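You operate a simulated robot arm through the tools that you are given. There is no shell and no other tool. Be economical: measure what you need, move in short steps, check, and stop when the job is done.

You run a simulated two-armed robot. Do the job below in one go: nothing can be reset, and whatever is moved stays where it is left.

Task
Fetch the rolled white striped pair and set it on the far cone board. Then put the yellow size label in the teal tray. Then put the crate slip on the packing bench away on the third shelf from the top of the stock rack. Then take the brown felt block and leave it on the cone table. Then put the black striped bundle on the cabinet top. Then take the green band and leave it on the aisle corner of the white top. Then close the white bag flap. The order counts. Set down upright: rolled white striped pair, crate slip, brown felt block, black striped bundle, green band.

The check looks at the end state, three seconds after you hand in, the way a careful person would. Anything else that was tipped, shoved, dropped, spilled or broken makes it a failure.

Robot
Two 6-joint arms with fingered hands on one trunk, on a base that drives. Base frame: it is fixed to the floor where the robot stands at the start and does not move with it; the origin is under the middle of the robot, x ahead of it, y to its left, z up; the surface under the hand at the start is at about z = 880. Units: mm, degrees, N and s.
The left shoulder is at the start at [50, 170, 1035], the right one opposite. With the tool pointing down near the work surface each hand reaches from about 520 to 780 mm from the robot's upright axis, wherever it stands, measured 20 degrees to its own side. Places, roughly: aisle corner of the white top [-3500, -300, 600]; black striped bundle (13x11x12 cm) [-3400, -2300, 900]; brown felt block (8x5x7 cm) [-3300, -2100, 900]; cabinet top [-3500, -200, 600]; cone table [-1500, -200, 600]; crate slip [-3250, -2250, 1000]; far cone board [-900, 400, 1100]; green band (8x4x6 cm) [-4200, -2100, 900]; rolled white striped pair (6x6x6 cm) [500, -200, 900]; teal tray (44x24x5 cm) [-5100, -2300, 800]; third shelf of the stock rack [1200, -2200, 1000]; white bag flap [-3200, -2300, 400]; yellow size label [-3000, -2250, 750]. Payload 3.5 kg a hand.
The TCP of each hand is the grasp point between the finger pads, 26 mm short of the fingertips. In the tool frame z runs along the fingers and y along their closing line. The gripper opens to 132 mm. The gripper's body begins 73 mm behind the TCP. The gripper is a hand of 3 fingers: y runs from the thumb to the fingers, the wrist lies at [0, 0, -234] in the tool frame, and closing takes about 1.5 s.
Orientation is that of the tool frame in the base frame, as [roll, pitch, yaw] about the fixed x, y, z axes, in that order (R = Rz(yaw) Ry(pitch) Rx(roll)). With the fingers straight down and closing along the base's y, the tool's x points along the base's -x, its y along +y and its z along -z.

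Tools
- The arms move only by the tool nudge_tool. It takes "left_plan", "right_plan" or both (then of equal length, played together; a hand with none holds still); each is one flat list of numbers, 7 for each row, row after row: the shift along the tool's x, y, z in mm, then the turn, a rotation vector about the tool's x, y, z in degrees, then the closure, from 0 (fully open) to 1 (shut). In form: [tx, ty, tz, rx, ry, rz, grip, tx, ty, tz, rx, ry, rz, grip, ...]. A call has 1 to 10 rows; each row shifts and turns the commanded pose from where the row before left it, along the tool's axes as they then stand. Each row takes 0.2 s and may step no farther than 50 mm and 8.6 degrees from the row before; otherwise, or with a gripper value out of range, the whole call is refused. Where a pose cannot be reached the arm comes as near as it can. A force on the tool above 40 N (or 10 N above the force at the start of the call, whichever is more), or a blocked arm, ends the call early, and 0.2 s more pass. The fingers move at their own pace (about 108 mm/s each) and stop on an object; they squeeze with about 26 N. The grip force told is the motor's: it shows also when the fingers shut on nothing. Time passes only in rows, and 0.2 s behind the last, so rows that do not move let the fingers close. It gives the time, the measured TCP pose, the force on the tool (base axes), the opening and the grip force at its end, in the units of the frame above (readings bear some noise), with the torque about the TCP (base axes, N m) and any sound that the robot's microphone picked up.
- Cameras (640 x 400 px; columns grow to the right, rows downward): "scene" is now at [-8.8, 49.7, 1600.3]; the picture's right is [0.86, -0.50, 0.00], its down [-0.47, -0.81, -0.36] and it looks along [0.18, 0.31, -0.93] (base axes); focal length 214 px, centre (320, 200). "left" rides on the left gripper at [-62, 3, -92] in its tool frame; the picture's right is [-0.05, -1.00, 0.00], its down [0.83, -0.04, -0.56] and it looks along [0.56, -0.03, 0.83] (tool axes); focal length 230 px, centre (320, 200). "right" rides on the right gripper at [62, 3, -92] in its tool frame; the picture's right is [-0.05, 1.00, 0.00], its down [-0.83, -0.04, -0.56] and it looks along [-0.55, -0.03, 0.83] (tool axes); focal length 230 px, centre (320, 200). There is no depth. A picture from a camera that has moved, and an enlarged one, comes with that camera's place and axes in the base frame and with its lens.
- capture(camera): a new picture of that camera. It takes no simulated time.
- lift_body(by): slides the trunk up (or, below 0, down) by that many mm; the arms and the scene camera ride with it, the base frame stays. It gives what a move gives, with no picture.
- drive_base(legs): drives the robot by 1 to 6 legs, each [ahead, left, turn to the left] in mm, mm and degrees, along the robot's own axes; the way and the turn of a leg run together, so that a leg with both is an arc; at most 1500 mm and 180 degrees a leg. The arms and the cameras ride along, it lands a little off, and it stops where it bumps. It gives what a move gives.
- set_grasp(shape, hand): the hand has 3 fingers and takes this shape, open, in about a second: jaw (thumb against the fingers, like two jaws); tri (thumb and two fingers); tip (a fingertip pinch); poke (one finger out to press); point (the index stretched); flat (the hand flat); cup (the hand cupped); fist (a fist). The gripper value then closes the fingers along that shape, each until it touches; the sizes above hold for jaw. It gives what a move gives, with no picture.
- head_to(pan, tilt): turns the head with the scene camera to pan (to the left, within 86 degrees either way) and tilt (down, from -29 to 69), counted from straight ahead of the robot. It gives what a move gives.
- close_up(camera, box): a new picture of the part [left, top, right, bottom] of that camera's present view, enlarged. It takes no simulated time.
- hand_in(): hands the job in; it is judged then, once.

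Work in short steps. Places have to be worked out from the pictures, the camera data and where the tool is seen: move nearer, look again, correct. Check each grasp and each placing, and mend what went wrong. You have 196 turns and 172 pictures in all, those below and enlarged ones among them. Open the grippers and draw the arms clear of the work before you hand the job in, unless the task says otherwise; then end with one line.

The tools are called after "Request:" by a JSON object that holds its "fn" and its "kwargs". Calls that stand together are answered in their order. nudge_tool: Moves the arms, as the interface text tells. Its arguments: {"type":"object","properties":{"left_plan":{"type":"array","items":{"type":"number"}},"right_plan":{"type":"array","items":{"type":"number"}}},"required":[]} The other tools are called the same way: lift_body (by) slides the trunk up or down; set_grasp (shape, hand) gives the hand a shape; drive_base (legs) drives the base; head_to (pan, tilt) turns the head that bears the scene camera; capture (camera) takes a picture; close_up (camera, box) takes an enlarged picture of a part of a camera's view; hand_in () hands the job in.

At the start:

```text
t: 0.0
left_eef_pos: [391.3, 573.5, 999.8]
left_orientation: [180.0, 0.2, -179.9]
left_contact_force: [-0.1, 0.3, 0.2]
left_ft_torque: [-0.02, 0.01, 0.03]
left_opening: 131.8
left_grip_force: 0.0
left_shape: jaw
right_eef_pos: [632.2, 89.8, 999.9]
right_orientation: [-180.0, 0.0, -179.9]
right_contact_force: [0.4, -0.8, 0.0]
right_ft_torque: [0.01, 0.0, -0.02]
right_opening: 131.7
right_grip_force: 0.0
right_shape: jaw
trunk travel left (down, up): [-650.0, 60.0]
robot x, y, heading: [3.6, 0.9, -0.1]
head pan, tilt: [59.8, 68.8]
```

scene: 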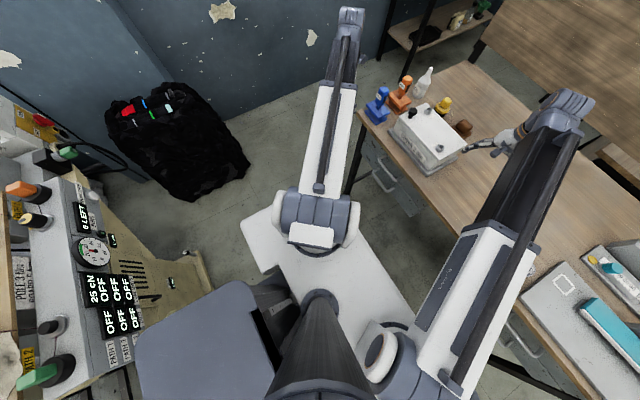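
right: 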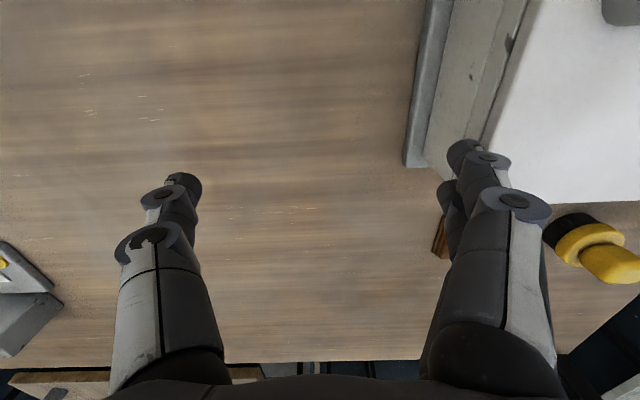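
left: 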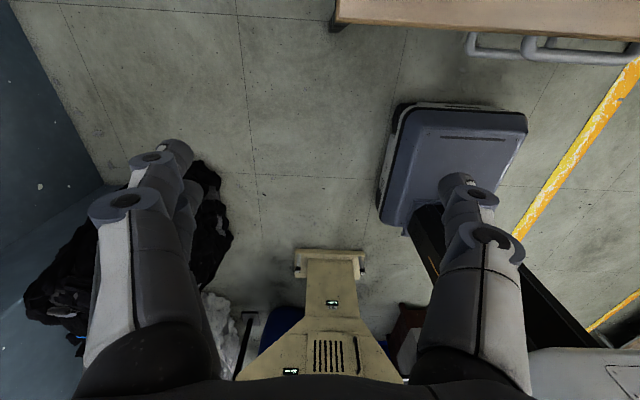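

The right hand is above the bench. I'll look straight ahead and a little right to find the rolled white striped pair near [500,-200,900].

Request:
{"fn": "head_to", "kwargs": {"pan": -20, "tilt": 45}}

Request:
{"fn": "capture", "kwargs": {"camera": "scene"}}

```text
t: 1.5
left_eef_pos: [390.2, 571.8, 1000.3]
left_orientation: [-180.0, 0.2, -179.9]
left_contact_force: [0.0, 0.1, 0.1]
left_ft_torque: [-0.01, 0.03, 0.01]
left_opening: 131.8
left_grip_force: 0.0
left_shape: jaw
right_eef_pos: [632.1, 89.4, 999.4]
right_orientation: [-179.9, -0.1, 179.9]
right_contact_force: [0.2, 0.3, -0.2]
right_ft_torque: [-0.01, -0.01, -0.02]
right_opening: 131.7
right_grip_force: 0.2
right_shape: jaw
trunk travel left (down, up): [-650.0, 60.0]
robot x, y, heading: [2.9, 2.6, -0.0]
head pan, tilt: [-20.0, 45.0]
```

```text
168 pictures are left
camera scene: at [39.5, -26.4, 1629.1], right [-0.34, -0.94, 0.0], down [-0.66, 0.24, -0.71], along [0.66, -0.24, -0.71], focal length 214 px, centre (320, 200)
```

scene: 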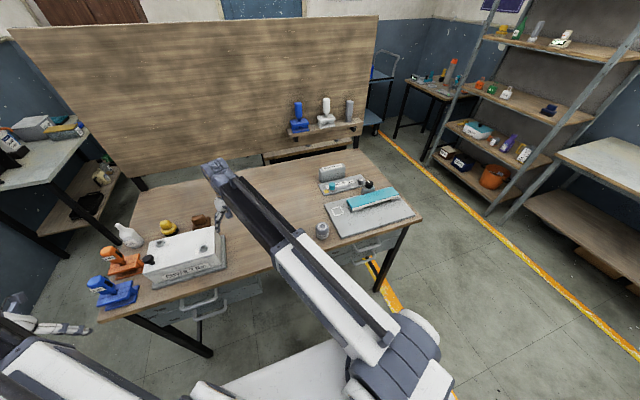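

The small striped item at about (322,230) projects to [540,-215], matching the listed spot. Closer look.

Request:
{"fn": "close_up", "kwargs": {"camera": "scene", "box": [270, 150, 430, 250]}}

Request:
{"fn": "close_up", "kwargs": {"camera": "scene", "box": [380, 0, 640, 200]}}

```text
4.00 times, centred on (350, 200) of scene
camera zoom: at [39.5, -26.4, 1629.1], right [-0.34, -0.94, 0.0], down [-0.66, 0.24, -0.71], along [0.66, -0.24, -0.71], focal length 858 px, centre (200, 200)
```

zoom: 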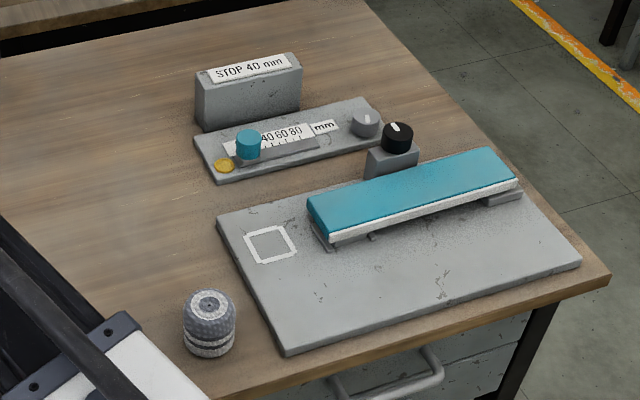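

```text
2.00 times, centred on (510, 100) of scene
camera zoom: at [39.5, -26.4, 1629.1], right [-0.34, -0.94, 0.0], down [-0.66, 0.24, -0.71], along [0.66, -0.24, -0.71], focal length 429 px, centre (-60, 400)
```

zoom: 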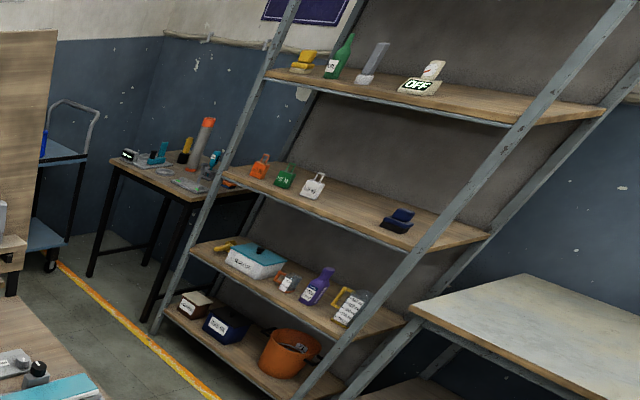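

The item sits at about [535,-216], standing ~60 mm tall. I move the right hand above it at the same height.

Request:
{"fn": "nudge_tool", "kwargs": {"right_plan": [13.9, -43.6, 0, 0, 0, 0, 0, 13.9, -43.6, 0, 0, 0, 0, 0, 13.9, -43.6, 0, 0, 0, 0, 0, 13.9, -43.6, 0, 0, 0, 0, 0, 13.9, -43.6, 0, 0, 0, 0, 0, 13.9, -43.6, 0, 0, 0, 0, 0, 13.9, -43.6, 0, 0, 0, 0, 0, 0, 0, 0, 0, 0, 0, 0]}}

Request:
{"fn": "capture", "kwargs": {"camera": "right"}}

```text
t: 3.3
left_eef_pos: [391.5, 573.4, 999.6]
left_orientation: [180.0, 0.3, 180.0]
left_contact_force: [-0.1, -0.4, 0.1]
left_ft_torque: [-0.02, -0.04, 0.0]
left_opening: 131.7
left_grip_force: 0.0
left_shape: jaw
right_eef_pos: [533.3, -217.3, 1002.4]
right_orientation: [-179.9, 0.0, 180.0]
right_contact_force: [-0.8, 0.0, -0.3]
right_ft_torque: [0.02, -0.01, -0.03]
right_opening: 131.7
right_grip_force: 0.0
right_shape: jaw
trunk travel left (down, up): [-650.0, 60.0]
robot x, y, heading: [3.2, -1.8, 0.2]
head pan, tilt: [-20.0, 45.0]
```

```text
165 pictures are left
camera right: at [473.4, -215.8, 1094.4], right [0.05, 1.0, 0.0], down [0.83, -0.04, 0.56], along [0.55, -0.03, -0.83], focal length 230 px, centre (320, 200)
```

right: 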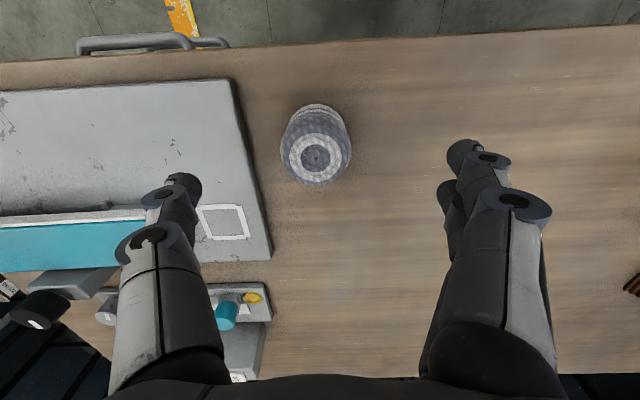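

The pair is at about [537,-220], with the grey board's edge near y=-285. I pre-close to ~90 mm so the thumb clears the board, descend to z≈922, then close.

Request:
{"fn": "nudge_tool", "kwargs": {"right_plan": [-2, -1, 0, 0, 0, 0, 0.3, -2, -2, 0, 0, 0, 0, 0.3, 0, 0, 0, 0, 0, 0, 0.3, 0, 0, 30, 0, 0, 0, 0.3, 0, 0, 25, 0, 0, 0, 0.3, 0, 0, 20, 0, 0, 0, 0.3, 0, 0, 5, 0, 0, 0, 0.3]}}

Request:
{"fn": "capture", "kwargs": {"camera": "right"}}

```text
t: 4.9
left_eef_pos: [391.1, 573.6, 1000.0]
left_orientation: [179.9, 0.2, -180.0]
left_contact_force: [0.2, -0.4, 0.2]
left_ft_torque: [0.01, 0.01, -0.04]
left_opening: 131.8
left_grip_force: 0.0
left_shape: jaw
right_eef_pos: [539.6, -218.7, 921.5]
right_orientation: [-179.9, 0.1, 180.0]
right_contact_force: [-0.4, 0.6, 0.0]
right_ft_torque: [0.01, 0.01, 0.01]
right_opening: 92.7
right_grip_force: 0.1
right_shape: jaw
trunk travel left (down, up): [-650.0, 60.0]
robot x, y, heading: [-1.3, 2.0, -0.1]
head pan, tilt: [-20.0, 45.0]
```

```text
164 pictures are left
camera right: at [479.0, -218.5, 1012.1], right [0.05, 1.0, 0.0], down [0.83, -0.04, 0.56], along [0.55, -0.03, -0.83], focal length 230 px, centre (320, 200)
```

right: 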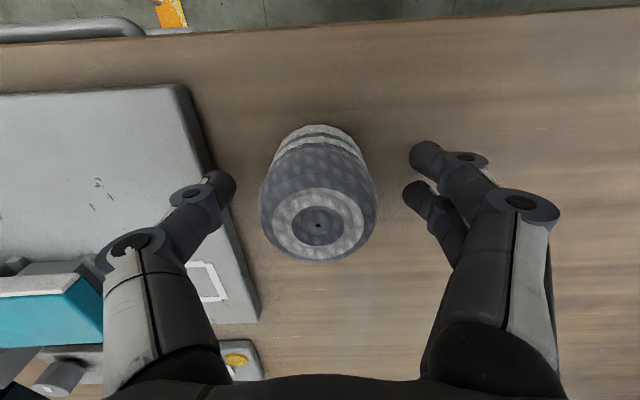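

The fingers straddle it well centred. Closing, then lifting.

Request:
{"fn": "nudge_tool", "kwargs": {"right_plan": [0, 0, 0, 0, 0, 0, 0.7, 0, 0, 0, 0, 0, 0, 0.8, 0, 0, 0, 0, 0, 0, 0.8, 0, 0, 0, 0, 0, 0, 0.8, 0, 0, -20, 0, 0, 0, 0.8, 0, 0, -40, 0, 0, 0, 0.8, 0, 0, -45, 0, 0, 0, 0.8, 0, 0, -45, 0, 0, 0, 0.8]}}

Request:
{"fn": "capture", "kwargs": {"camera": "right"}}

Request:
{"fn": "head_to", "kwargs": {"pan": 86, "tilt": 20}}

Request:
{"fn": "capture", "kwargs": {"camera": "scene"}}

Request:
{"fn": "head_to", "kwargs": {"pan": -86, "tilt": 20}}

Request:
{"fn": "capture", "kwargs": {"camera": "scene"}}

```text
t: 6.7
left_eef_pos: [390.7, 572.7, 999.2]
left_orientation: [179.9, 0.2, 180.0]
left_contact_force: [0.5, 0.1, 0.5]
left_ft_torque: [-0.01, -0.02, -0.04]
left_opening: 131.9
left_grip_force: 0.2
left_shape: jaw
right_eef_pos: [541.6, -218.1, 1069.2]
right_orientation: [-180.0, 0.1, 180.0]
right_contact_force: [-0.9, 0.0, -0.6]
right_ft_torque: [0.05, -0.02, 0.03]
right_opening: 44.4
right_grip_force: 26.0
right_shape: jaw
trunk travel left (down, up): [-650.0, 60.0]
robot x, y, heading: [0.6, -3.5, -0.2]
head pan, tilt: [-20.0, 45.0]
```

```text
163 pictures are left
camera right: at [481.3, -216.5, 1161.8], right [0.05, 1.0, 0.0], down [0.83, -0.04, 0.56], along [0.55, -0.03, -0.83], focal length 230 px, centre (320, 200)
```

right: 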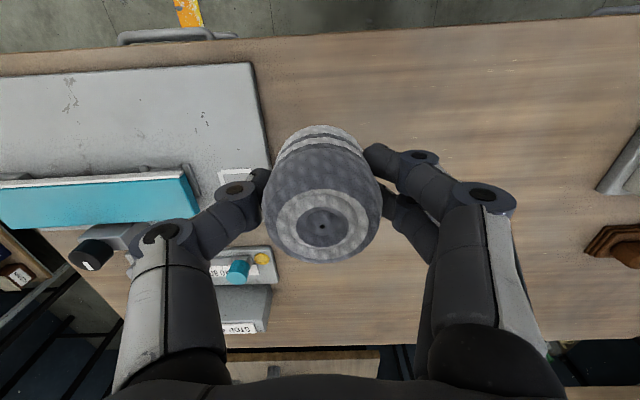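

```text
t: 8.6
left_eef_pos: [390.6, 572.3, 1000.4]
left_orientation: [-179.9, 0.3, -179.9]
left_contact_force: [-0.3, 0.6, -0.9]
left_ft_torque: [-0.02, -0.02, -0.01]
left_opening: 131.7
left_grip_force: 0.0
left_shape: jaw
right_eef_pos: [541.9, -217.1, 1068.8]
right_orientation: [-180.0, 0.0, 179.9]
right_contact_force: [0.5, -0.8, 0.1]
right_ft_torque: [-0.03, -0.03, 0.0]
right_opening: 44.3
right_grip_force: 25.8
right_shape: jaw
trunk travel left (down, up): [-650.0, 60.0]
robot x, y, heading: [-1.0, -0.4, 0.2]
head pan, tilt: [85.9, 20.0]
```

```text
162 pictures are left
camera scene: at [-30.2, 94.2, 1667.8], right [1.0, -0.07, 0.0], down [-0.02, -0.34, -0.94], along [0.07, 0.94, -0.34], focal length 214 px, centre (320, 200)
```

scene: 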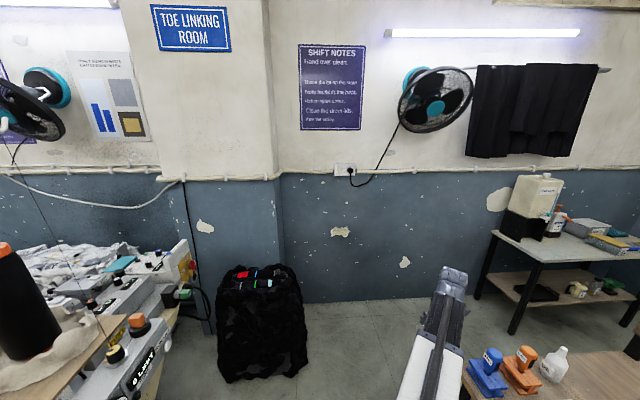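

```text
t: 11.2
left_eef_pos: [392.2, 573.8, 999.7]
left_orientation: [-179.9, 0.1, 180.0]
left_contact_force: [0.6, -1.3, -0.6]
left_ft_torque: [0.01, 0.02, 0.0]
left_opening: 131.9
left_grip_force: 0.1
left_shape: jaw
right_eef_pos: [542.2, -218.1, 1070.0]
right_orientation: [-180.0, 0.0, -180.0]
right_contact_force: [-0.6, -0.2, -1.1]
right_ft_torque: [0.0, -0.03, -0.01]
right_opening: 44.2
right_grip_force: 26.1
right_shape: jaw
trunk travel left (down, up): [-650.0, 60.0]
robot x, y, heading: [0.7, -1.3, -0.1]
head pan, tilt: [-85.9, 20.0]
```

```text
161 pictures are left
camera scene: at [-30.2, -91.6, 1667.8], right [-1.0, -0.07, 0.0], down [-0.02, 0.34, -0.94], along [0.07, -0.94, -0.34], focal length 214 px, centre (320, 200)
```

scene: 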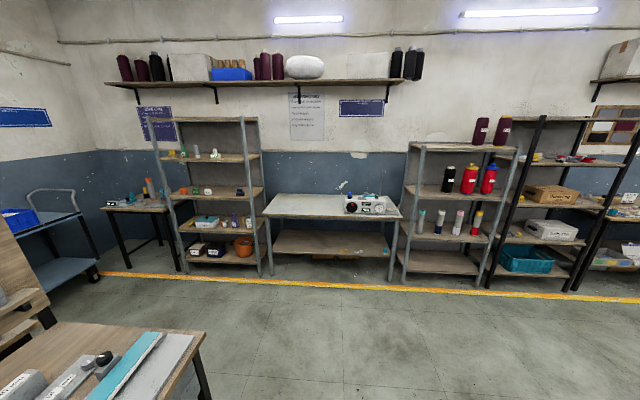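

The pair is held (44 mm, 26 N). Before driving I raise the left hand to clear bench items.

Request:
{"fn": "nudge_tool", "kwargs": {"left_plan": [0, 0, -45, 0, 0, 0, 0, 0, 0, -45, 0, 0, 0, 0, 0, 0, -45, 0, 0, 0, 0, 0, 0, -45, 0, 0, 0, 0, 0, 0, 0, 0, 0, 0, 0]}}

Request:
{"fn": "drive_base", "kwargs": {"legs": [[0, -900, 0], [0, 0, -90]]}}

Request:
{"fn": "capture", "kwargs": {"camera": "scene"}}

```text
t: 12.4
left_eef_pos: [392.2, 573.7, 1177.7]
left_orientation: [180.0, 0.2, 180.0]
left_contact_force: [-0.3, -0.2, 0.1]
left_ft_torque: [-0.03, 0.01, -0.01]
left_opening: 131.7
left_grip_force: 0.1
left_shape: jaw
right_eef_pos: [541.4, -218.1, 1069.6]
right_orientation: [179.9, 0.0, -179.9]
right_contact_force: [1.0, 0.2, -1.6]
right_ft_torque: [-0.01, 0.0, 0.01]
right_opening: 44.2
right_grip_force: 26.4
right_shape: jaw
trunk travel left (down, up): [-650.0, 60.0]
robot x, y, heading: [-0.9, 4.5, 0.1]
head pan, tilt: [-85.9, 20.0]
```

```text
t: 21.1
left_eef_pos: [547.2, -1330.9, 1177.4]
left_orientation: [-180.0, 0.1, 87.0]
left_contact_force: [0.5, 0.3, -0.1]
left_ft_torque: [0.02, -0.01, 0.0]
left_opening: 131.9
left_grip_force: 0.0
left_shape: jaw
right_eef_pos: [-251.1, -1438.0, 1069.7]
right_orientation: [180.0, 0.0, 87.0]
right_contact_force: [0.2, 0.6, -1.6]
right_ft_torque: [-0.02, 0.02, -0.01]
right_opening: 43.9
right_grip_force: 26.0
right_shape: jaw
trunk travel left (down, up): [-650.0, 60.0]
robot x, y, heading: [0.0, -909.5, -93.6]
head pan, tilt: [-85.9, 20.0]
```

```text
160 pictures are left
camera scene: at [-92.9, -869.0, 1667.8], right [-0.02, 1.0, 0.0], down [0.34, 0.01, -0.94], along [-0.94, -0.02, -0.34], focal length 214 px, centre (320, 200)
```

scene: 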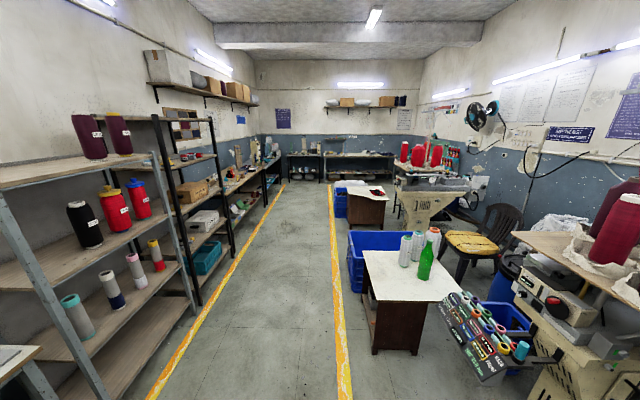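

Clear overview: cone table and cabinet along the right of the aisle; the board with maroon cones on the first machine is the listed "far cone board". Enlarging it.

Request:
{"fn": "close_up", "kwargs": {"camera": "scene", "box": [440, 160, 640, 400]}}

Request:
{"fn": "close_up", "kwargs": {"camera": "scene", "box": [320, 120, 480, 220]}}

Request:
{"fn": "close_up", "kwargs": {"camera": "scene", "box": [120, 120, 360, 300]}}

```text
1.67 times, centred on (540, 280) of scene
camera zoom: at [-92.9, -869.0, 1667.8], right [-0.02, 1.0, 0.0], down [0.34, 0.01, -0.94], along [-0.94, -0.02, -0.34], focal length 358 px, centre (-47, 67)
```

zoom: 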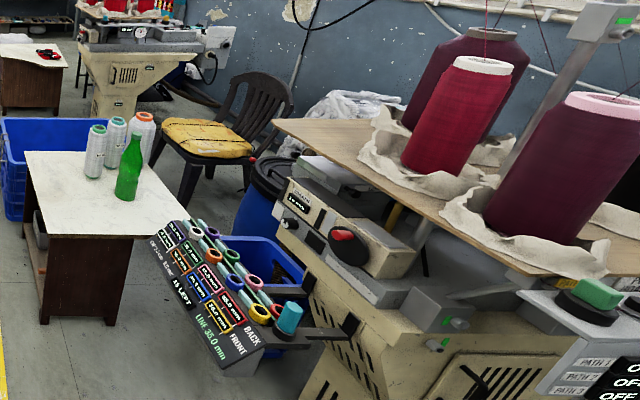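

```text
4.00 times, centred on (400, 170) of scene
camera zoom: at [-92.9, -869.0, 1667.8], right [-0.02, 1.0, 0.0], down [0.34, 0.01, -0.94], along [-0.94, -0.02, -0.34], focal length 858 px, centre (0, 320)
```

zoom: 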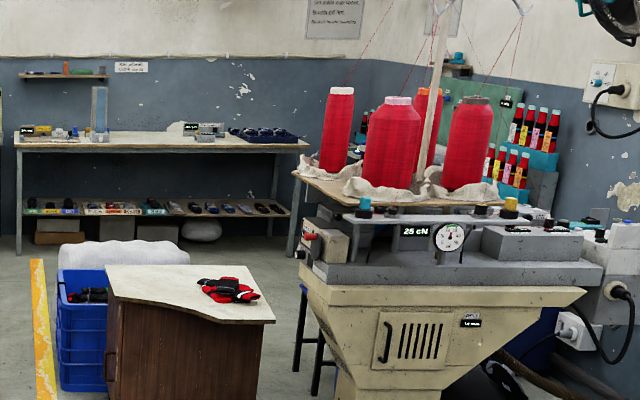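

```text
2.22 times, centred on (240, 210) of scene
camera zoom: at [-92.9, -869.0, 1667.8], right [-0.02, 1.0, 0.0], down [0.34, 0.01, -0.94], along [-0.94, -0.02, -0.34], focal length 477 px, centre (498, 178)
```

zoom: 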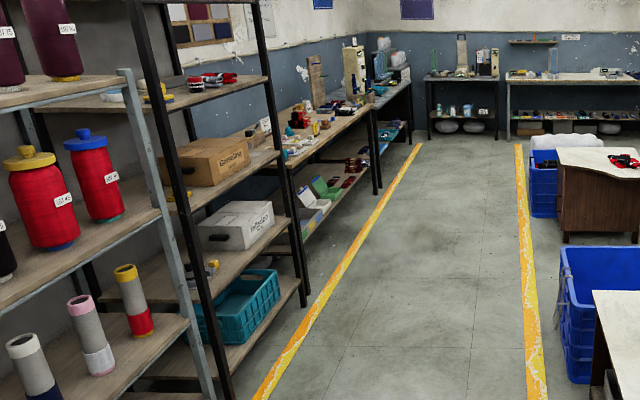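

The board's front edge runs roughly from [-1154,161] to [-593,304], with free wood near the front-left. I drive along the aisle and turn to face it (+y).

Request:
{"fn": "drive_base", "kwargs": {"legs": [[200, -850, 0], [0, 0, -176.4]]}}

Request:
{"fn": "head_to", "kwargs": {"pan": 0, "tilt": 30}}

Request:
{"fn": "capture", "kwargs": {"camera": "scene"}}

```text
t: 33.0
left_eef_pos: [-1409.4, -621.2, 1177.8]
left_orientation: [180.0, 0.2, -94.2]
left_contact_force: [-0.4, -0.1, 0.5]
left_ft_torque: [-0.05, -0.03, 0.02]
left_opening: 131.7
left_grip_force: 0.1
left_shape: jaw
right_eef_pos: [-610.4, -529.8, 1069.3]
right_orientation: [-180.0, 0.1, -94.2]
right_contact_force: [-0.1, -0.1, -0.9]
right_ft_torque: [0.04, -0.01, 0.0]
right_opening: 43.5
right_grip_force: 26.1
right_shape: jaw
trunk travel left (down, up): [-650.0, 60.0]
robot x, y, heading: [-864.9, -1054.9, 85.7]
head pan, tilt: [-85.9, 20.0]
```

```text
t: 34.6
left_eef_pos: [-1410.0, -620.4, 1177.6]
left_orientation: [-179.9, 0.2, -94.2]
left_contact_force: [0.3, 0.7, 0.0]
left_ft_torque: [0.01, 0.0, 0.02]
left_opening: 131.8
left_grip_force: 0.2
left_shape: jaw
right_eef_pos: [-610.0, -529.4, 1070.1]
right_orientation: [-180.0, -0.1, -94.2]
right_contact_force: [0.1, -0.1, -0.4]
right_ft_torque: [-0.02, 0.0, 0.05]
right_opening: 43.6
right_grip_force: 25.8
right_shape: jaw
trunk travel left (down, up): [-650.0, 60.0]
robot x, y, heading: [-869.8, -1052.4, 85.8]
head pan, tilt: [0.0, 30.0]
```

```text
156 pictures are left
camera scene: at [-860.0, -1001.6, 1651.8], right [1.0, -0.07, 0.0], down [-0.04, -0.5, -0.87], along [0.06, 0.86, -0.5], focal length 214 px, centre (320, 200)
```

scene: 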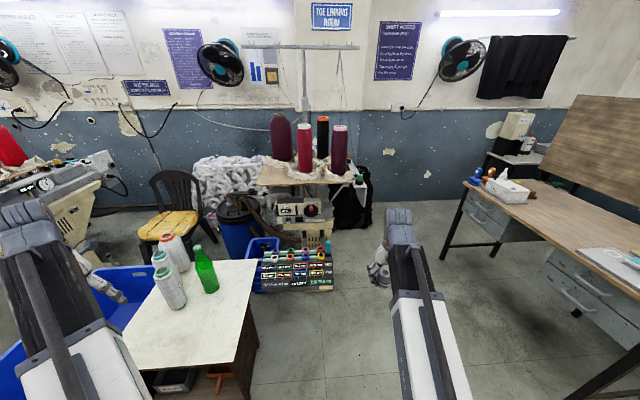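

Request:
{"fn": "close_up", "kwargs": {"camera": "scene", "box": [230, 100, 390, 220]}}

Request:
{"fn": "close_up", "kwargs": {"camera": "scene", "box": [100, 200, 360, 380]}}

```text
3.33 times, centred on (310, 160) of scene
camera zoom: at [-860.0, -1001.6, 1651.8], right [1.0, -0.07, 0.0], down [-0.04, -0.5, -0.87], along [0.06, 0.86, -0.5], focal length 715 px, centre (353, 333)
```

zoom: 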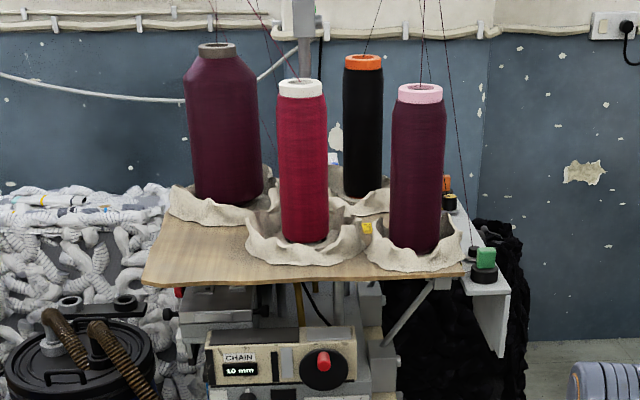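

```text
2.22 times, centred on (230, 290) of scene
camera zoom: at [-860.0, -1001.6, 1651.8], right [1.0, -0.07, 0.0], down [-0.04, -0.5, -0.87], along [0.06, 0.86, -0.5], focal length 477 px, centre (520, 0)
```

zoom: 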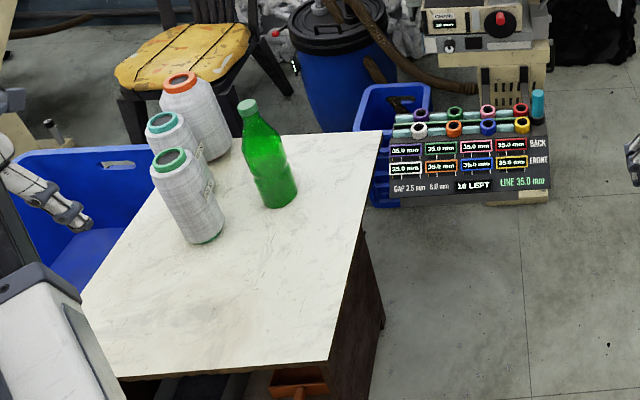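

The board's front edge lies near y≈150, x −1143…−575, z≈1100. A display panel sticks out below (y≈−250, z≈650). I raise the right hand and creep closer to see what limits the base.

Request:
{"fn": "nudge_tool", "kwargs": {"right_plan": [0, 0, -45, 0, 0, 0, 0.8, 0, 0, -45, 0, 0, 0, 0.8, 0, 0, -45, 0, 0, 0, 0.8, 0, 0, -45, 0, 0, 0, 0.8]}}

Request:
{"fn": "drive_base", "kwargs": {"legs": [[350, 25, 4]]}}

Request:
{"fn": "head_to", "kwargs": {"pan": 0, "tilt": 50}}

Request:
{"fn": "capture", "kwargs": {"camera": "scene"}}

```text
t: 35.6
left_eef_pos: [-1411.0, -620.5, 1177.7]
left_orientation: [-179.9, 0.3, -94.2]
left_contact_force: [-0.2, 0.2, 0.1]
left_ft_torque: [0.0, -0.02, 0.02]
left_opening: 131.9
left_grip_force: 0.1
left_shape: jaw
right_eef_pos: [-609.2, -506.3, 1181.2]
right_orientation: [-179.9, 0.8, -94.2]
right_contact_force: [0.2, -0.3, -1.5]
right_ft_torque: [0.02, 0.06, -0.04]
right_opening: 43.4
right_grip_force: 25.9
right_shape: jaw
right hand out of reach, approached as far as the arm can: row 3, 4
trunk travel left (down, up): [-650.0, 60.0]
robot x, y, heading: [-860.9, -1051.6, 86.1]
head pan, tilt: [0.0, 30.0]
```

```text
t: 37.9
left_eef_pos: [-1454.1, -312.2, 1176.4]
left_orientation: [180.0, 0.0, -89.6]
left_contact_force: [0.0, 0.1, -0.5]
left_ft_torque: [0.01, 0.01, -0.01]
left_opening: 131.9
left_grip_force: 0.0
left_shape: jaw
right_eef_pos: [-665.9, -133.6, 1181.8]
right_orientation: [-179.9, 0.8, -89.7]
right_contact_force: [-0.6, 0.1, -0.9]
right_ft_torque: [0.01, 0.0, 0.0]
right_opening: 43.2
right_grip_force: 26.3
right_shape: jaw
trunk travel left (down, up): [-650.0, 60.0]
robot x, y, heading: [-877.9, -699.4, 90.1]
head pan, tilt: [0.0, 30.0]
```

```text
t: 38.7
left_eef_pos: [-1454.8, -311.7, 1177.9]
left_orientation: [180.0, 0.1, -89.7]
left_contact_force: [-0.2, 0.1, 0.6]
left_ft_torque: [-0.01, 0.05, 0.01]
left_opening: 132.1
left_grip_force: 0.0
left_shape: jaw
right_eef_pos: [-665.2, -135.6, 1180.9]
right_orientation: [-179.9, 0.7, -89.7]
right_contact_force: [-0.4, -0.1, -0.8]
right_ft_torque: [0.0, 0.03, 0.01]
right_opening: 43.5
right_grip_force: 26.1
right_shape: jaw
trunk travel left (down, up): [-650.0, 60.0]
robot x, y, heading: [-880.0, -704.9, 90.4]
head pan, tilt: [0.0, 50.0]
```

```text
153 pictures are left
camera scene: at [-876.6, -662.8, 1622.3], right [1.0, 0.01, 0.0], down [0.0, -0.77, -0.64], along [0.0, 0.64, -0.77], focal length 214 px, centre (320, 200)
```

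scene: 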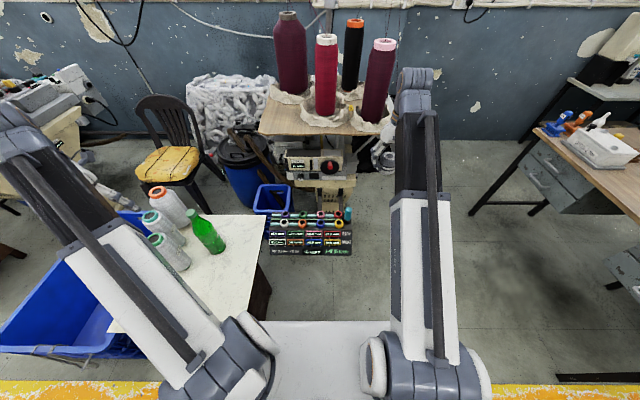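

The floor under the panel looks clear. I lift the trunk fully and test the arm's forward reach at z≈1170 (the hand is still well short of the board).

Request:
{"fn": "lift_body", "kwargs": {"by": 60}}

Request:
{"fn": "nudge_tool", "kwargs": {"right_plan": [0, 0, 35, 0, 0, 0, 0.8, 0, 0, 35, 0, 0, 0, 0.8, -40, 0, 0, 0, 0, 0, 0.8, -40, 0, 0, 0, 0, 0, 0.8, -40, 0, 0, 0, 0, 0, 0.8, 0, 0, 0, 0, 0, 0, 0.8]}}

```text
t: 39.7
left_eef_pos: [-1454.8, -311.1, 1237.8]
left_orientation: [179.9, 0.2, -89.7]
left_contact_force: [1.1, -0.7, 0.0]
left_ft_torque: [0.03, 0.02, 0.02]
left_opening: 132.0
left_grip_force: 0.0
left_shape: jaw
right_eef_pos: [-665.4, -135.3, 1241.8]
right_orientation: [-180.0, 0.8, -89.7]
right_contact_force: [0.2, -0.1, -1.0]
right_ft_torque: [0.04, 0.01, -0.04]
right_opening: 43.9
right_grip_force: 25.7
right_shape: jaw
trunk travel left (down, up): [-710.0, 0.0]
robot x, y, heading: [-878.8, -695.7, 90.3]
head pan, tilt: [0.0, 50.0]
```

```text
t: 41.1
left_eef_pos: [-1454.0, -312.1, 1237.7]
left_orientation: [180.0, 0.2, -89.8]
left_contact_force: [-0.1, -0.3, 0.4]
left_ft_torque: [0.03, 0.0, -0.01]
left_opening: 131.8
left_grip_force: 0.1
left_shape: jaw
right_eef_pos: [-665.2, -13.0, 1173.4]
right_orientation: [-179.9, 0.8, -89.6]
right_contact_force: [0.1, 0.6, -1.0]
right_ft_torque: [-0.03, 0.03, -0.01]
right_opening: 43.7
right_grip_force: 26.3
right_shape: jaw
trunk travel left (down, up): [-710.0, 0.0]
robot x, y, heading: [-881.8, -699.5, 90.4]
head pan, tilt: [0.0, 50.0]
```

Reaches fine at 686 mm ahead. Push on 70 mm more to learn the limit.

Request:
{"fn": "nudge_tool", "kwargs": {"right_plan": [-35, 0, 0, 0, 0, 0, 0.8, -35, 0, 0, 0, 0, 0, 0.8, 0, 0, 0, 0, 0, 0, 0.8]}}

```text
t: 41.9
left_eef_pos: [-1455.5, -311.6, 1237.6]
left_orientation: [180.0, 0.0, -89.7]
left_contact_force: [0.4, 0.3, -0.2]
left_ft_torque: [0.0, 0.0, 0.03]
left_opening: 131.9
left_grip_force: 0.0
left_shape: jaw
right_eef_pos: [-665.3, 25.2, 1167.4]
right_orientation: [-179.9, 0.9, -89.7]
right_contact_force: [-0.6, 0.0, -1.0]
right_ft_torque: [-0.03, 0.01, -0.05]
right_opening: 43.6
right_grip_force: 26.2
right_shape: jaw
right hand out of reach, approached as far as the arm can: row 2
trunk travel left (down, up): [-710.0, 0.0]
robot x, y, heading: [-880.8, -700.2, 90.2]
head pan, tilt: [0.0, 50.0]
```

Reach limit is ~743 mm from the shoulder, so standing at y≈−455 facing +y suffices. I retract the hand inward first, then creep forward 245 mm under the panel.

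Request:
{"fn": "nudge_tool", "kwargs": {"right_plan": [37.5, 27.5, 0, 0, 0, 0, 0.8, 37.5, 27.5, 0, 0, 0, 0, 0.8, 37.5, 27.5, 0, 0, 0, 0, 0.8, 37.5, 27.5, 0, 0, 0, 0, 0.8, 37.5, 27.5, 0, 0, 0, 0, 0.8, 37.5, 27.5, 0, 0, 0, 0, 0.8, 0, 0, 0, 0, 0, 0, 0.8]}}

Request:
{"fn": "drive_base", "kwargs": {"legs": [[150, 0, 0]]}}

Request:
{"fn": "capture", "kwargs": {"camera": "scene"}}

Request:
{"fn": "capture", "kwargs": {"camera": "right"}}

```text
t: 43.5
left_eef_pos: [-1454.0, -311.9, 1237.4]
left_orientation: [-179.9, 0.0, -89.7]
left_contact_force: [0.5, 0.0, -0.5]
left_ft_torque: [0.0, 0.0, -0.03]
left_opening: 131.8
left_grip_force: 0.1
left_shape: jaw
right_eef_pos: [-829.6, -201.4, 1165.8]
right_orientation: [-179.9, 0.8, -89.7]
right_contact_force: [-1.1, -0.1, -1.9]
right_ft_torque: [0.01, 0.01, -0.04]
right_opening: 43.4
right_grip_force: 26.0
right_shape: jaw
trunk travel left (down, up): [-710.0, 0.0]
robot x, y, heading: [-879.1, -699.3, 90.3]
head pan, tilt: [0.0, 50.0]
```

```text
t: 44.9
left_eef_pos: [-1453.5, -165.3, 1236.9]
left_orientation: [-180.0, 0.2, -89.9]
left_contact_force: [0.2, -0.2, 0.2]
left_ft_torque: [-0.05, -0.02, 0.0]
left_opening: 131.8
left_grip_force: 0.1
left_shape: jaw
right_eef_pos: [-827.1, -55.8, 1165.6]
right_orientation: [-179.9, 0.8, -89.8]
right_contact_force: [0.0, -0.4, -1.6]
right_ft_torque: [-0.03, 0.03, -0.03]
right_opening: 43.6
right_grip_force: 25.6
right_shape: jaw
trunk travel left (down, up): [-710.0, 0.0]
robot x, y, heading: [-878.6, -552.9, 90.2]
head pan, tilt: [0.0, 50.0]
```

```text
152 pictures are left
camera scene: at [-877.1, -516.9, 1682.2], right [1.0, 0.0, 0.0], down [0.0, -0.77, -0.64], along [0.0, 0.64, -0.77], focal length 214 px, centre (320, 200)
```

scene: 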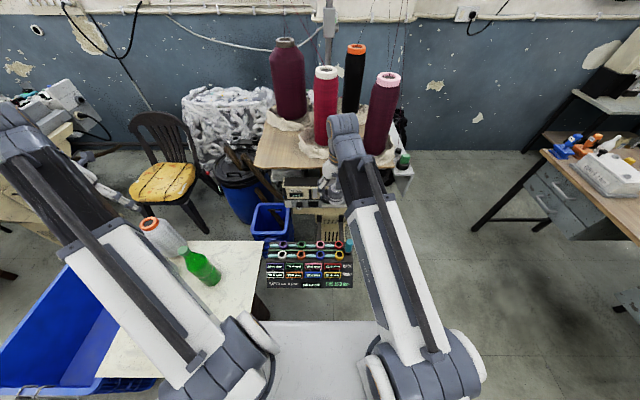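

```text
151 pictures are left
camera right: at [-829.5, -119.8, 1257.0], right [-1.0, 0.05, 0.0], down [0.04, 0.82, 0.57], along [0.03, 0.57, -0.82], focal length 230 px, centre (320, 200)
```

right: 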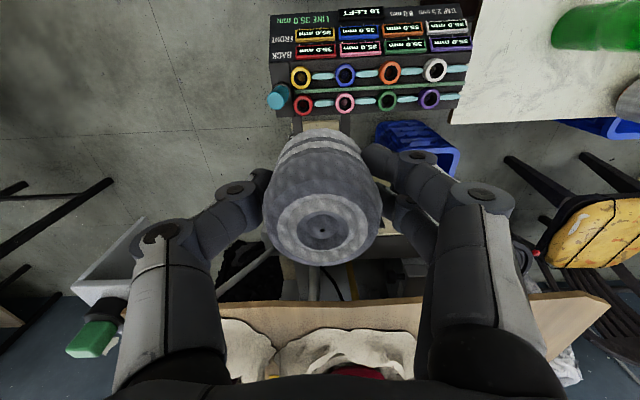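

Panel front resolved near y≈−173, z≈580, so the torso stays clear. Another 95 mm forward, then look at the board.

Request:
{"fn": "drive_base", "kwargs": {"legs": [[95, 0, 0]]}}

Request:
{"fn": "capture", "kwargs": {"camera": "right"}}

Request:
{"fn": "close_up", "kwargs": {"camera": "scene", "box": [220, 60, 440, 220]}}

```text
t: 46.0
left_eef_pos: [-1453.7, -68.4, 1237.9]
left_orientation: [-180.0, 0.1, -90.0]
left_contact_force: [0.3, 1.5, -0.8]
left_ft_torque: [-0.04, 0.01, -0.06]
left_opening: 131.8
left_grip_force: 0.1
left_shape: jaw
right_eef_pos: [-828.0, 42.0, 1167.2]
right_orientation: [-179.8, 0.7, -89.7]
right_contact_force: [-0.1, -0.5, -0.8]
right_ft_torque: [-0.05, 0.01, 0.02]
right_opening: 43.5
right_grip_force: 25.9
right_shape: jaw
trunk travel left (down, up): [-710.0, 0.0]
robot x, y, heading: [-881.7, -462.6, 90.2]
head pan, tilt: [0.0, 50.0]
```

```text
150 pictures are left
camera right: at [-830.3, -22.9, 1256.9], right [-1.0, 0.05, 0.0], down [0.04, 0.82, 0.57], along [0.03, 0.56, -0.82], focal length 230 px, centre (320, 200)
```

right: 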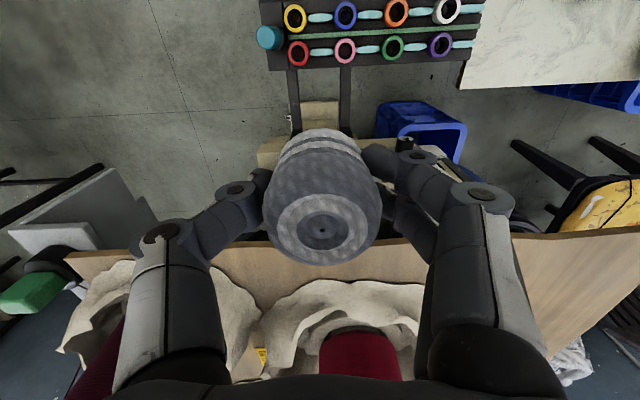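

```text
2.50 times, centred on (330, 140) of scene
camera zoom: at [-877.4, -420.0, 1682.1], right [1.0, 0.0, 0.0], down [0.0, -0.77, -0.64], along [0.0, 0.64, -0.77], focal length 536 px, centre (295, 350)
```

zoom: 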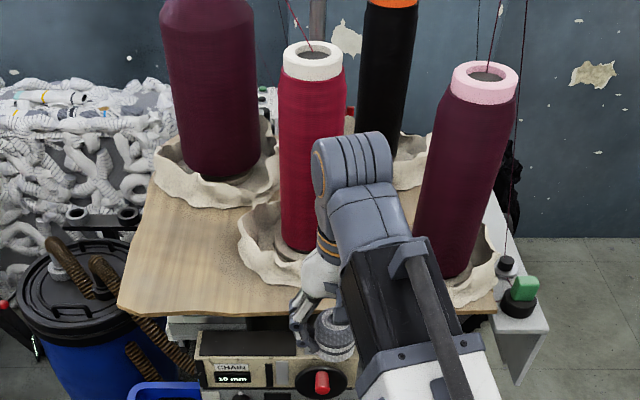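

Free wood lies left of the red cone; target ≈[-1005,192]. I raise slightly and shift left in front of the board first.

Request:
{"fn": "nudge_tool", "kwargs": {"right_plan": [0, 0, -13, 0, 0, 0, 0.8, 0, 44.2, 0, 0, 0, 0, 0.8, 0, 44.2, 0, 0, 0, 0, 0.8, 0, 44.2, 0, 0, 0, 0, 0.8, 0, 44.2, 0, 0, 0, 0, 0.8, 0, 0, 0, 0, 0, 0, 0.8]}}

Request:
{"fn": "capture", "kwargs": {"camera": "right"}}

Request:
{"fn": "close_up", "kwargs": {"camera": "scene", "box": [220, 60, 440, 220]}}

```text
t: 47.4
left_eef_pos: [-1454.4, -70.0, 1238.4]
left_orientation: [179.9, 0.2, -89.9]
left_contact_force: [-0.1, -0.3, 0.1]
left_ft_torque: [0.03, -0.01, -0.02]
left_opening: 131.9
left_grip_force: 0.1
left_shape: jaw
right_eef_pos: [-1005.4, 42.3, 1177.9]
right_orientation: [-179.9, 0.9, -89.9]
right_contact_force: [-0.4, -0.5, -1.3]
right_ft_torque: [-0.01, -0.01, 0.0]
right_opening: 43.8
right_grip_force: 25.9
right_shape: jaw
trunk travel left (down, up): [-710.0, 0.0]
robot x, y, heading: [-879.2, -458.9, 90.0]
head pan, tilt: [0.0, 50.0]
```

```text
148 pictures are left
camera right: at [-1007.8, -23.7, 1269.0], right [-1.0, 0.05, 0.0], down [0.04, 0.82, 0.57], along [0.03, 0.57, -0.82], focal length 230 px, centre (320, 200)
```

right: 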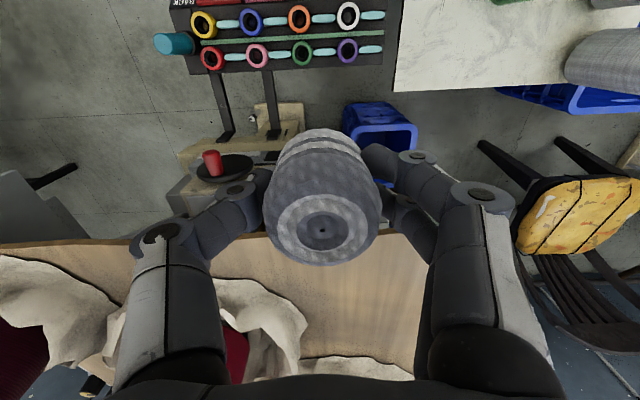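

```text
2.50 times, centred on (330, 140) of scene
camera zoom: at [-877.0, -422.4, 1682.2], right [1.0, 0.0, 0.0], down [0.0, -0.77, -0.64], along [0.0, 0.64, -0.77], focal length 536 px, centre (295, 350)
```

zoom: 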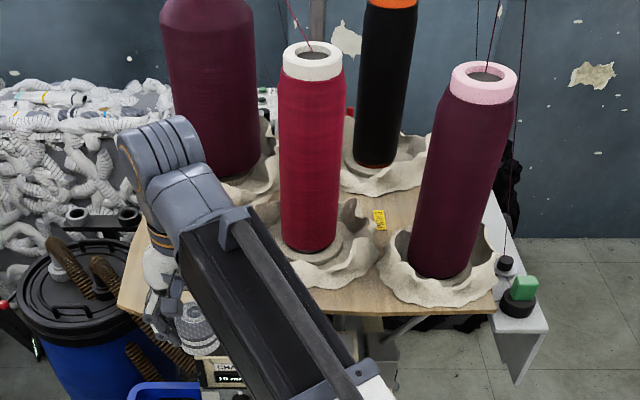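

Front edge again ≈y 140. The path ahead is free; I move forward 148 mm over the board.

Request:
{"fn": "nudge_tool", "kwargs": {"right_plan": [-37, 0, 0, 0, 0, 0, 0.8, -37, 0, 0, 0, 0, 0, 0.8, -37, 0, 0, 0, 0, 0, 0.8, -37, 0, 0, 0, 0, 0, 0.8, 0, 0, 0, 0, 0, 0, 0.8]}}

Request:
{"fn": "capture", "kwargs": {"camera": "right"}}

Request:
{"fn": "close_up", "kwargs": {"camera": "scene", "box": [220, 60, 440, 220]}}

```text
t: 48.6
left_eef_pos: [-1453.7, -70.3, 1237.8]
left_orientation: [180.0, 0.1, -90.0]
left_contact_force: [0.4, -0.4, 0.3]
left_ft_torque: [0.0, -0.02, 0.0]
left_opening: 131.7
left_grip_force: 0.1
left_shape: jaw
right_eef_pos: [-1007.7, 190.8, 1182.5]
right_orientation: [-179.9, 0.8, -89.8]
right_contact_force: [-0.4, -0.4, -1.7]
right_ft_torque: [-0.02, -0.01, -0.01]
right_opening: 43.5
right_grip_force: 26.0
right_shape: jaw
trunk travel left (down, up): [-710.0, 0.0]
robot x, y, heading: [-876.2, -456.2, 90.2]
head pan, tilt: [0.0, 50.0]
```

```text
146 pictures are left
camera right: at [-1009.6, 126.8, 1273.5], right [-1.0, 0.05, 0.0], down [0.04, 0.82, 0.57], along [0.03, 0.57, -0.82], focal length 230 px, centre (320, 200)
```

right: 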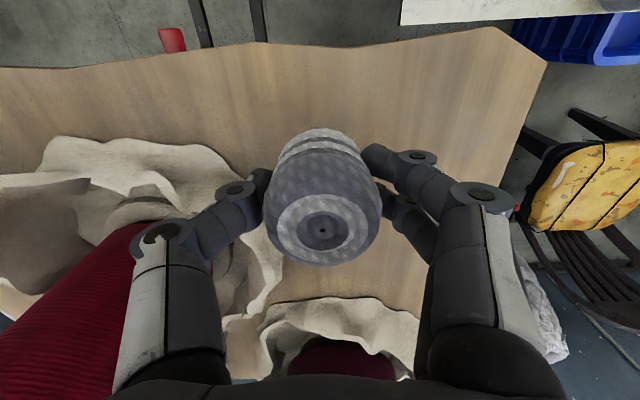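

```text
2.50 times, centred on (330, 140) of scene
camera zoom: at [-877.3, -422.6, 1682.2], right [1.0, 0.0, 0.0], down [0.0, -0.77, -0.64], along [0.0, 0.64, -0.77], focal length 536 px, centre (295, 350)
```

zoom: 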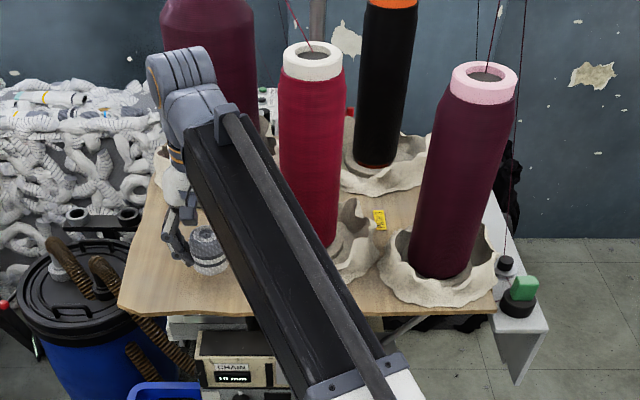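

The item hangs above clear wood, cloth just to its right. I shift 15 mm further left and lower gently, watching force.

Request:
{"fn": "nudge_tool", "kwargs": {"right_plan": [0, 15, 10, 0, 0, 0, 0.8, 0, 0, 10, 0, 0, 0, 0.8, 0, 0, 6, 0, 0, 0, 0.8, 0, 0, 3, 0, 0, 0, 0.8, 0, 0, 3, 0, 0, 0, 0.8, 0, 0, 0, 0, 0, 0, 0.8]}}

Request:
{"fn": "capture", "kwargs": {"camera": "right"}}

```text
t: 50.0
left_eef_pos: [-1455.4, -69.9, 1238.3]
left_orientation: [179.9, 0.3, -90.0]
left_contact_force: [0.1, -0.2, 0.0]
left_ft_torque: [0.03, -0.05, -0.02]
left_opening: 131.8
left_grip_force: 0.1
left_shape: jaw
right_eef_pos: [-1020.3, 187.9, 1150.0]
right_orientation: [-179.9, 1.0, -89.9]
right_contact_force: [0.8, 0.0, 5.5]
right_ft_torque: [0.03, 0.0, 0.01]
right_opening: 43.8
right_grip_force: 26.2
right_shape: jaw
trunk travel left (down, up): [-710.0, 0.0]
robot x, y, heading: [-879.4, -459.2, 90.0]
head pan, tilt: [0.0, 50.0]
```

```text
144 pictures are left
camera right: at [-1022.2, 123.6, 1240.4], right [-1.0, 0.05, 0.0], down [0.04, 0.82, 0.57], along [0.03, 0.57, -0.82], focal length 230 px, centre (320, 200)
```

right: 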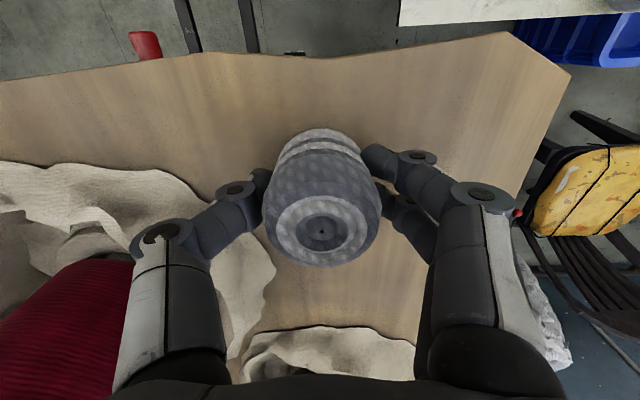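

Contact (5.5 N) at TCP 1150, so the board is at ≈1108. I open partway to avoid the cloth, then withdraw upward.

Request:
{"fn": "nudge_tool", "kwargs": {"right_plan": [0, 0, 0, 0, 0, 0, 0.55, 0, 0, 0, 0, 0, 0, 0.45, 0, 0, 0, 0, 0, 0, 0.42, 0, 0, 0, 0, 0, 0, 0.42]}}

Request:
{"fn": "capture", "kwargs": {"camera": "right"}}

```text
t: 51.0
left_eef_pos: [-1455.1, -70.7, 1238.1]
left_orientation: [-180.0, 0.1, -89.9]
left_contact_force: [-1.3, -0.1, -0.1]
left_ft_torque: [0.02, 0.0, 0.0]
left_opening: 131.7
left_grip_force: 0.2
left_shape: jaw
right_eef_pos: [-1021.6, 188.4, 1148.4]
right_orientation: [-179.8, 0.9, -89.8]
right_contact_force: [-0.1, 0.3, -0.7]
right_ft_torque: [0.0, 0.06, -0.01]
right_opening: 76.0
right_grip_force: 0.1
right_shape: jaw
trunk travel left (down, up): [-710.0, 0.0]
robot x, y, heading: [-877.9, -457.8, 90.3]
head pan, tilt: [0.0, 50.0]
```

```text
143 pictures are left
camera right: at [-1022.4, 123.7, 1239.8], right [-1.0, 0.05, 0.0], down [0.04, 0.82, 0.57], along [0.03, 0.57, -0.82], focal length 230 px, centre (320, 200)
```

right: 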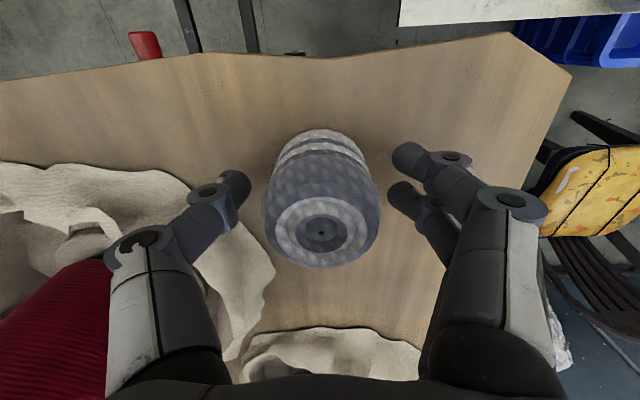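

It stands free. I slide the open fingers straight back toward the robot, then up.

Request:
{"fn": "nudge_tool", "kwargs": {"right_plan": [20, 0, -3, 0, 0, 0, 0.42, 30, 0, -5, 0, 0, 0, 0.42, 40, 0, -5, 0, 0, 0, 0.42, 45, 0, -10, 0, 0, 0, 0.42, 45, 0, -10, 0, 0, 0, 0.42, 0, 0, 0, 0, 0, 0, 0.42]}}

Request:
{"fn": "capture", "kwargs": {"camera": "right"}}

Request:
{"fn": "close_up", "kwargs": {"camera": "scene", "box": [220, 60, 440, 220]}}

```text
t: 52.4
left_eef_pos: [-1454.8, -71.0, 1237.5]
left_orientation: [179.9, 0.1, -90.0]
left_contact_force: [-0.3, -0.3, -0.4]
left_ft_torque: [0.0, -0.02, -0.01]
left_opening: 131.9
left_grip_force: 0.0
left_shape: jaw
right_eef_pos: [-1020.3, 8.3, 1178.8]
right_orientation: [-179.8, 0.7, -89.9]
right_contact_force: [-0.8, -0.4, 0.1]
right_ft_torque: [-0.01, 0.01, -0.02]
right_opening: 76.0
right_grip_force: 0.0
right_shape: jaw
trunk travel left (down, up): [-710.0, 0.0]
robot x, y, heading: [-876.8, -464.4, 90.4]
head pan, tilt: [0.0, 50.0]
```

```text
142 pictures are left
camera right: at [-1020.7, -56.8, 1269.4], right [-1.0, 0.05, 0.0], down [0.04, 0.82, 0.57], along [0.03, 0.57, -0.82], focal length 230 px, centre (320, 200)
```

right: 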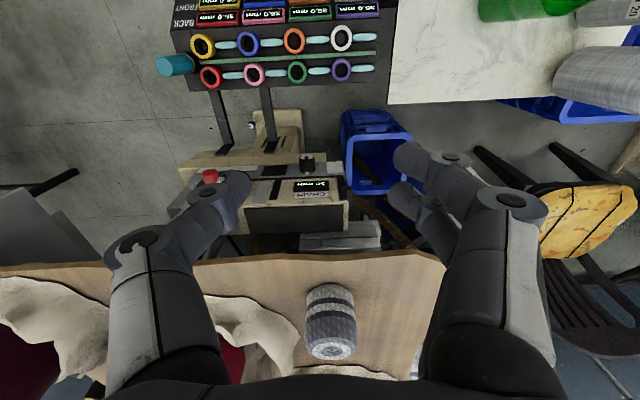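

```text
2.50 times, centred on (330, 140) of scene
camera zoom: at [-877.4, -422.0, 1682.2], right [1.0, 0.0, 0.0], down [0.0, -0.77, -0.64], along [0.0, 0.64, -0.77], focal length 536 px, centre (295, 350)
```

zoom: 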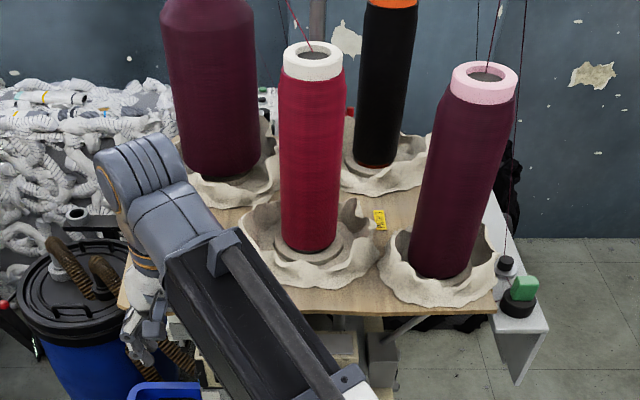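

The pair stands upright on the board. I tuck the right hand, back out, turn around, and travel to the packing bench area.

Request:
{"fn": "nudge_tool", "kwargs": {"right_plan": [0, -40, 0, 0, 0, 0, 0.2, 0, -40, 0, 0, 0, 0, 0, 0, -40, 0, 0, 0, 0, 0, 0, -40, 0, 0, 0, 0, 0, 0, -40, 0, 0, 0, 0, 0, 0, -40, 0, 0, 0, 0, 0]}}

Request:
{"fn": "drive_base", "kwargs": {"legs": [[-570, 0, 0], [0, 0, 180], [0, -1060, 0], [0, -1060, 0]]}}

Request:
{"fn": "head_to", "kwargs": {"pan": 0, "tilt": 35}}

Request:
{"fn": "capture", "kwargs": {"camera": "scene"}}

```text
t: 53.8
left_eef_pos: [-1455.4, -71.3, 1237.6]
left_orientation: [179.9, 0.2, -89.9]
left_contact_force: [0.1, -0.9, 0.0]
left_ft_torque: [0.02, -0.01, 0.0]
left_opening: 131.7
left_grip_force: 0.0
left_shape: jaw
right_eef_pos: [-779.7, 7.5, 1180.5]
right_orientation: [-179.9, 0.7, -89.8]
right_contact_force: [0.1, -0.4, -0.2]
right_ft_torque: [-0.01, -0.01, 0.01]
right_opening: 131.5
right_grip_force: 0.1
right_shape: jaw
trunk travel left (down, up): [-710.0, 0.0]
robot x, y, heading: [-880.2, -461.9, 90.1]
head pan, tilt: [0.0, 50.0]
```

```text
t: 74.5
left_eef_pos: [-2460.6, -1350.2, 1238.4]
left_orientation: [179.9, 0.2, 87.1]
left_contact_force: [-0.1, -0.8, 0.1]
left_ft_torque: [-0.01, -0.04, 0.0]
left_opening: 131.8
left_grip_force: 0.0
left_shape: jaw
right_eef_pos: [-3137.5, -1392.0, 1179.8]
right_orientation: [-179.8, 0.8, 87.1]
right_contact_force: [0.0, 0.2, 0.0]
right_ft_torque: [-0.02, -0.03, -0.01]
right_opening: 132.0
right_grip_force: 0.2
right_shape: jaw
trunk travel left (down, up): [-710.0, 0.0]
robot x, y, heading: [-3014.8, -927.8, -93.0]
head pan, tilt: [0.0, 50.0]
```

```text
t: 75.3
left_eef_pos: [-2459.4, -1351.4, 1238.1]
left_orientation: [179.9, 0.1, 87.0]
left_contact_force: [-0.4, -0.6, -0.1]
left_ft_torque: [0.0, -0.04, -0.02]
left_opening: 132.1
left_grip_force: 0.1
left_shape: jaw
right_eef_pos: [-3137.1, -1391.6, 1179.8]
right_orientation: [-180.0, 0.8, 87.0]
right_contact_force: [0.1, 0.3, 1.2]
right_ft_torque: [0.04, 0.01, 0.01]
right_opening: 131.9
right_grip_force: 0.0
right_shape: jaw
trunk travel left (down, up): [-710.0, 0.0]
robot x, y, heading: [-3012.8, -930.2, -92.9]
head pan, tilt: [0.0, 35.0]
```

```text
140 pictures are left
camera scene: at [-3011.4, -976.1, 1703.9], right [-1.0, 0.05, 0.0], down [0.03, 0.57, -0.82], along [-0.04, -0.82, -0.57], focal length 214 px, centre (320, 200)
```

scene: 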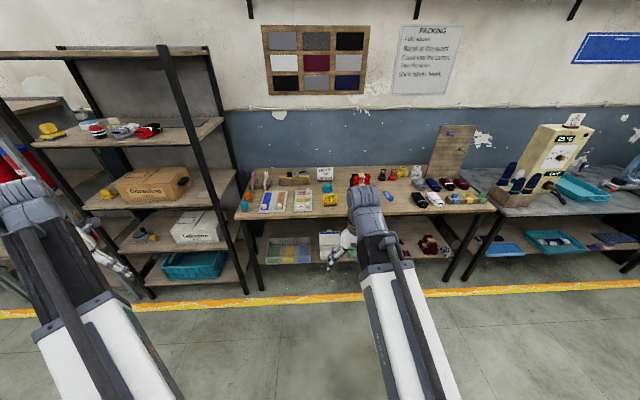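

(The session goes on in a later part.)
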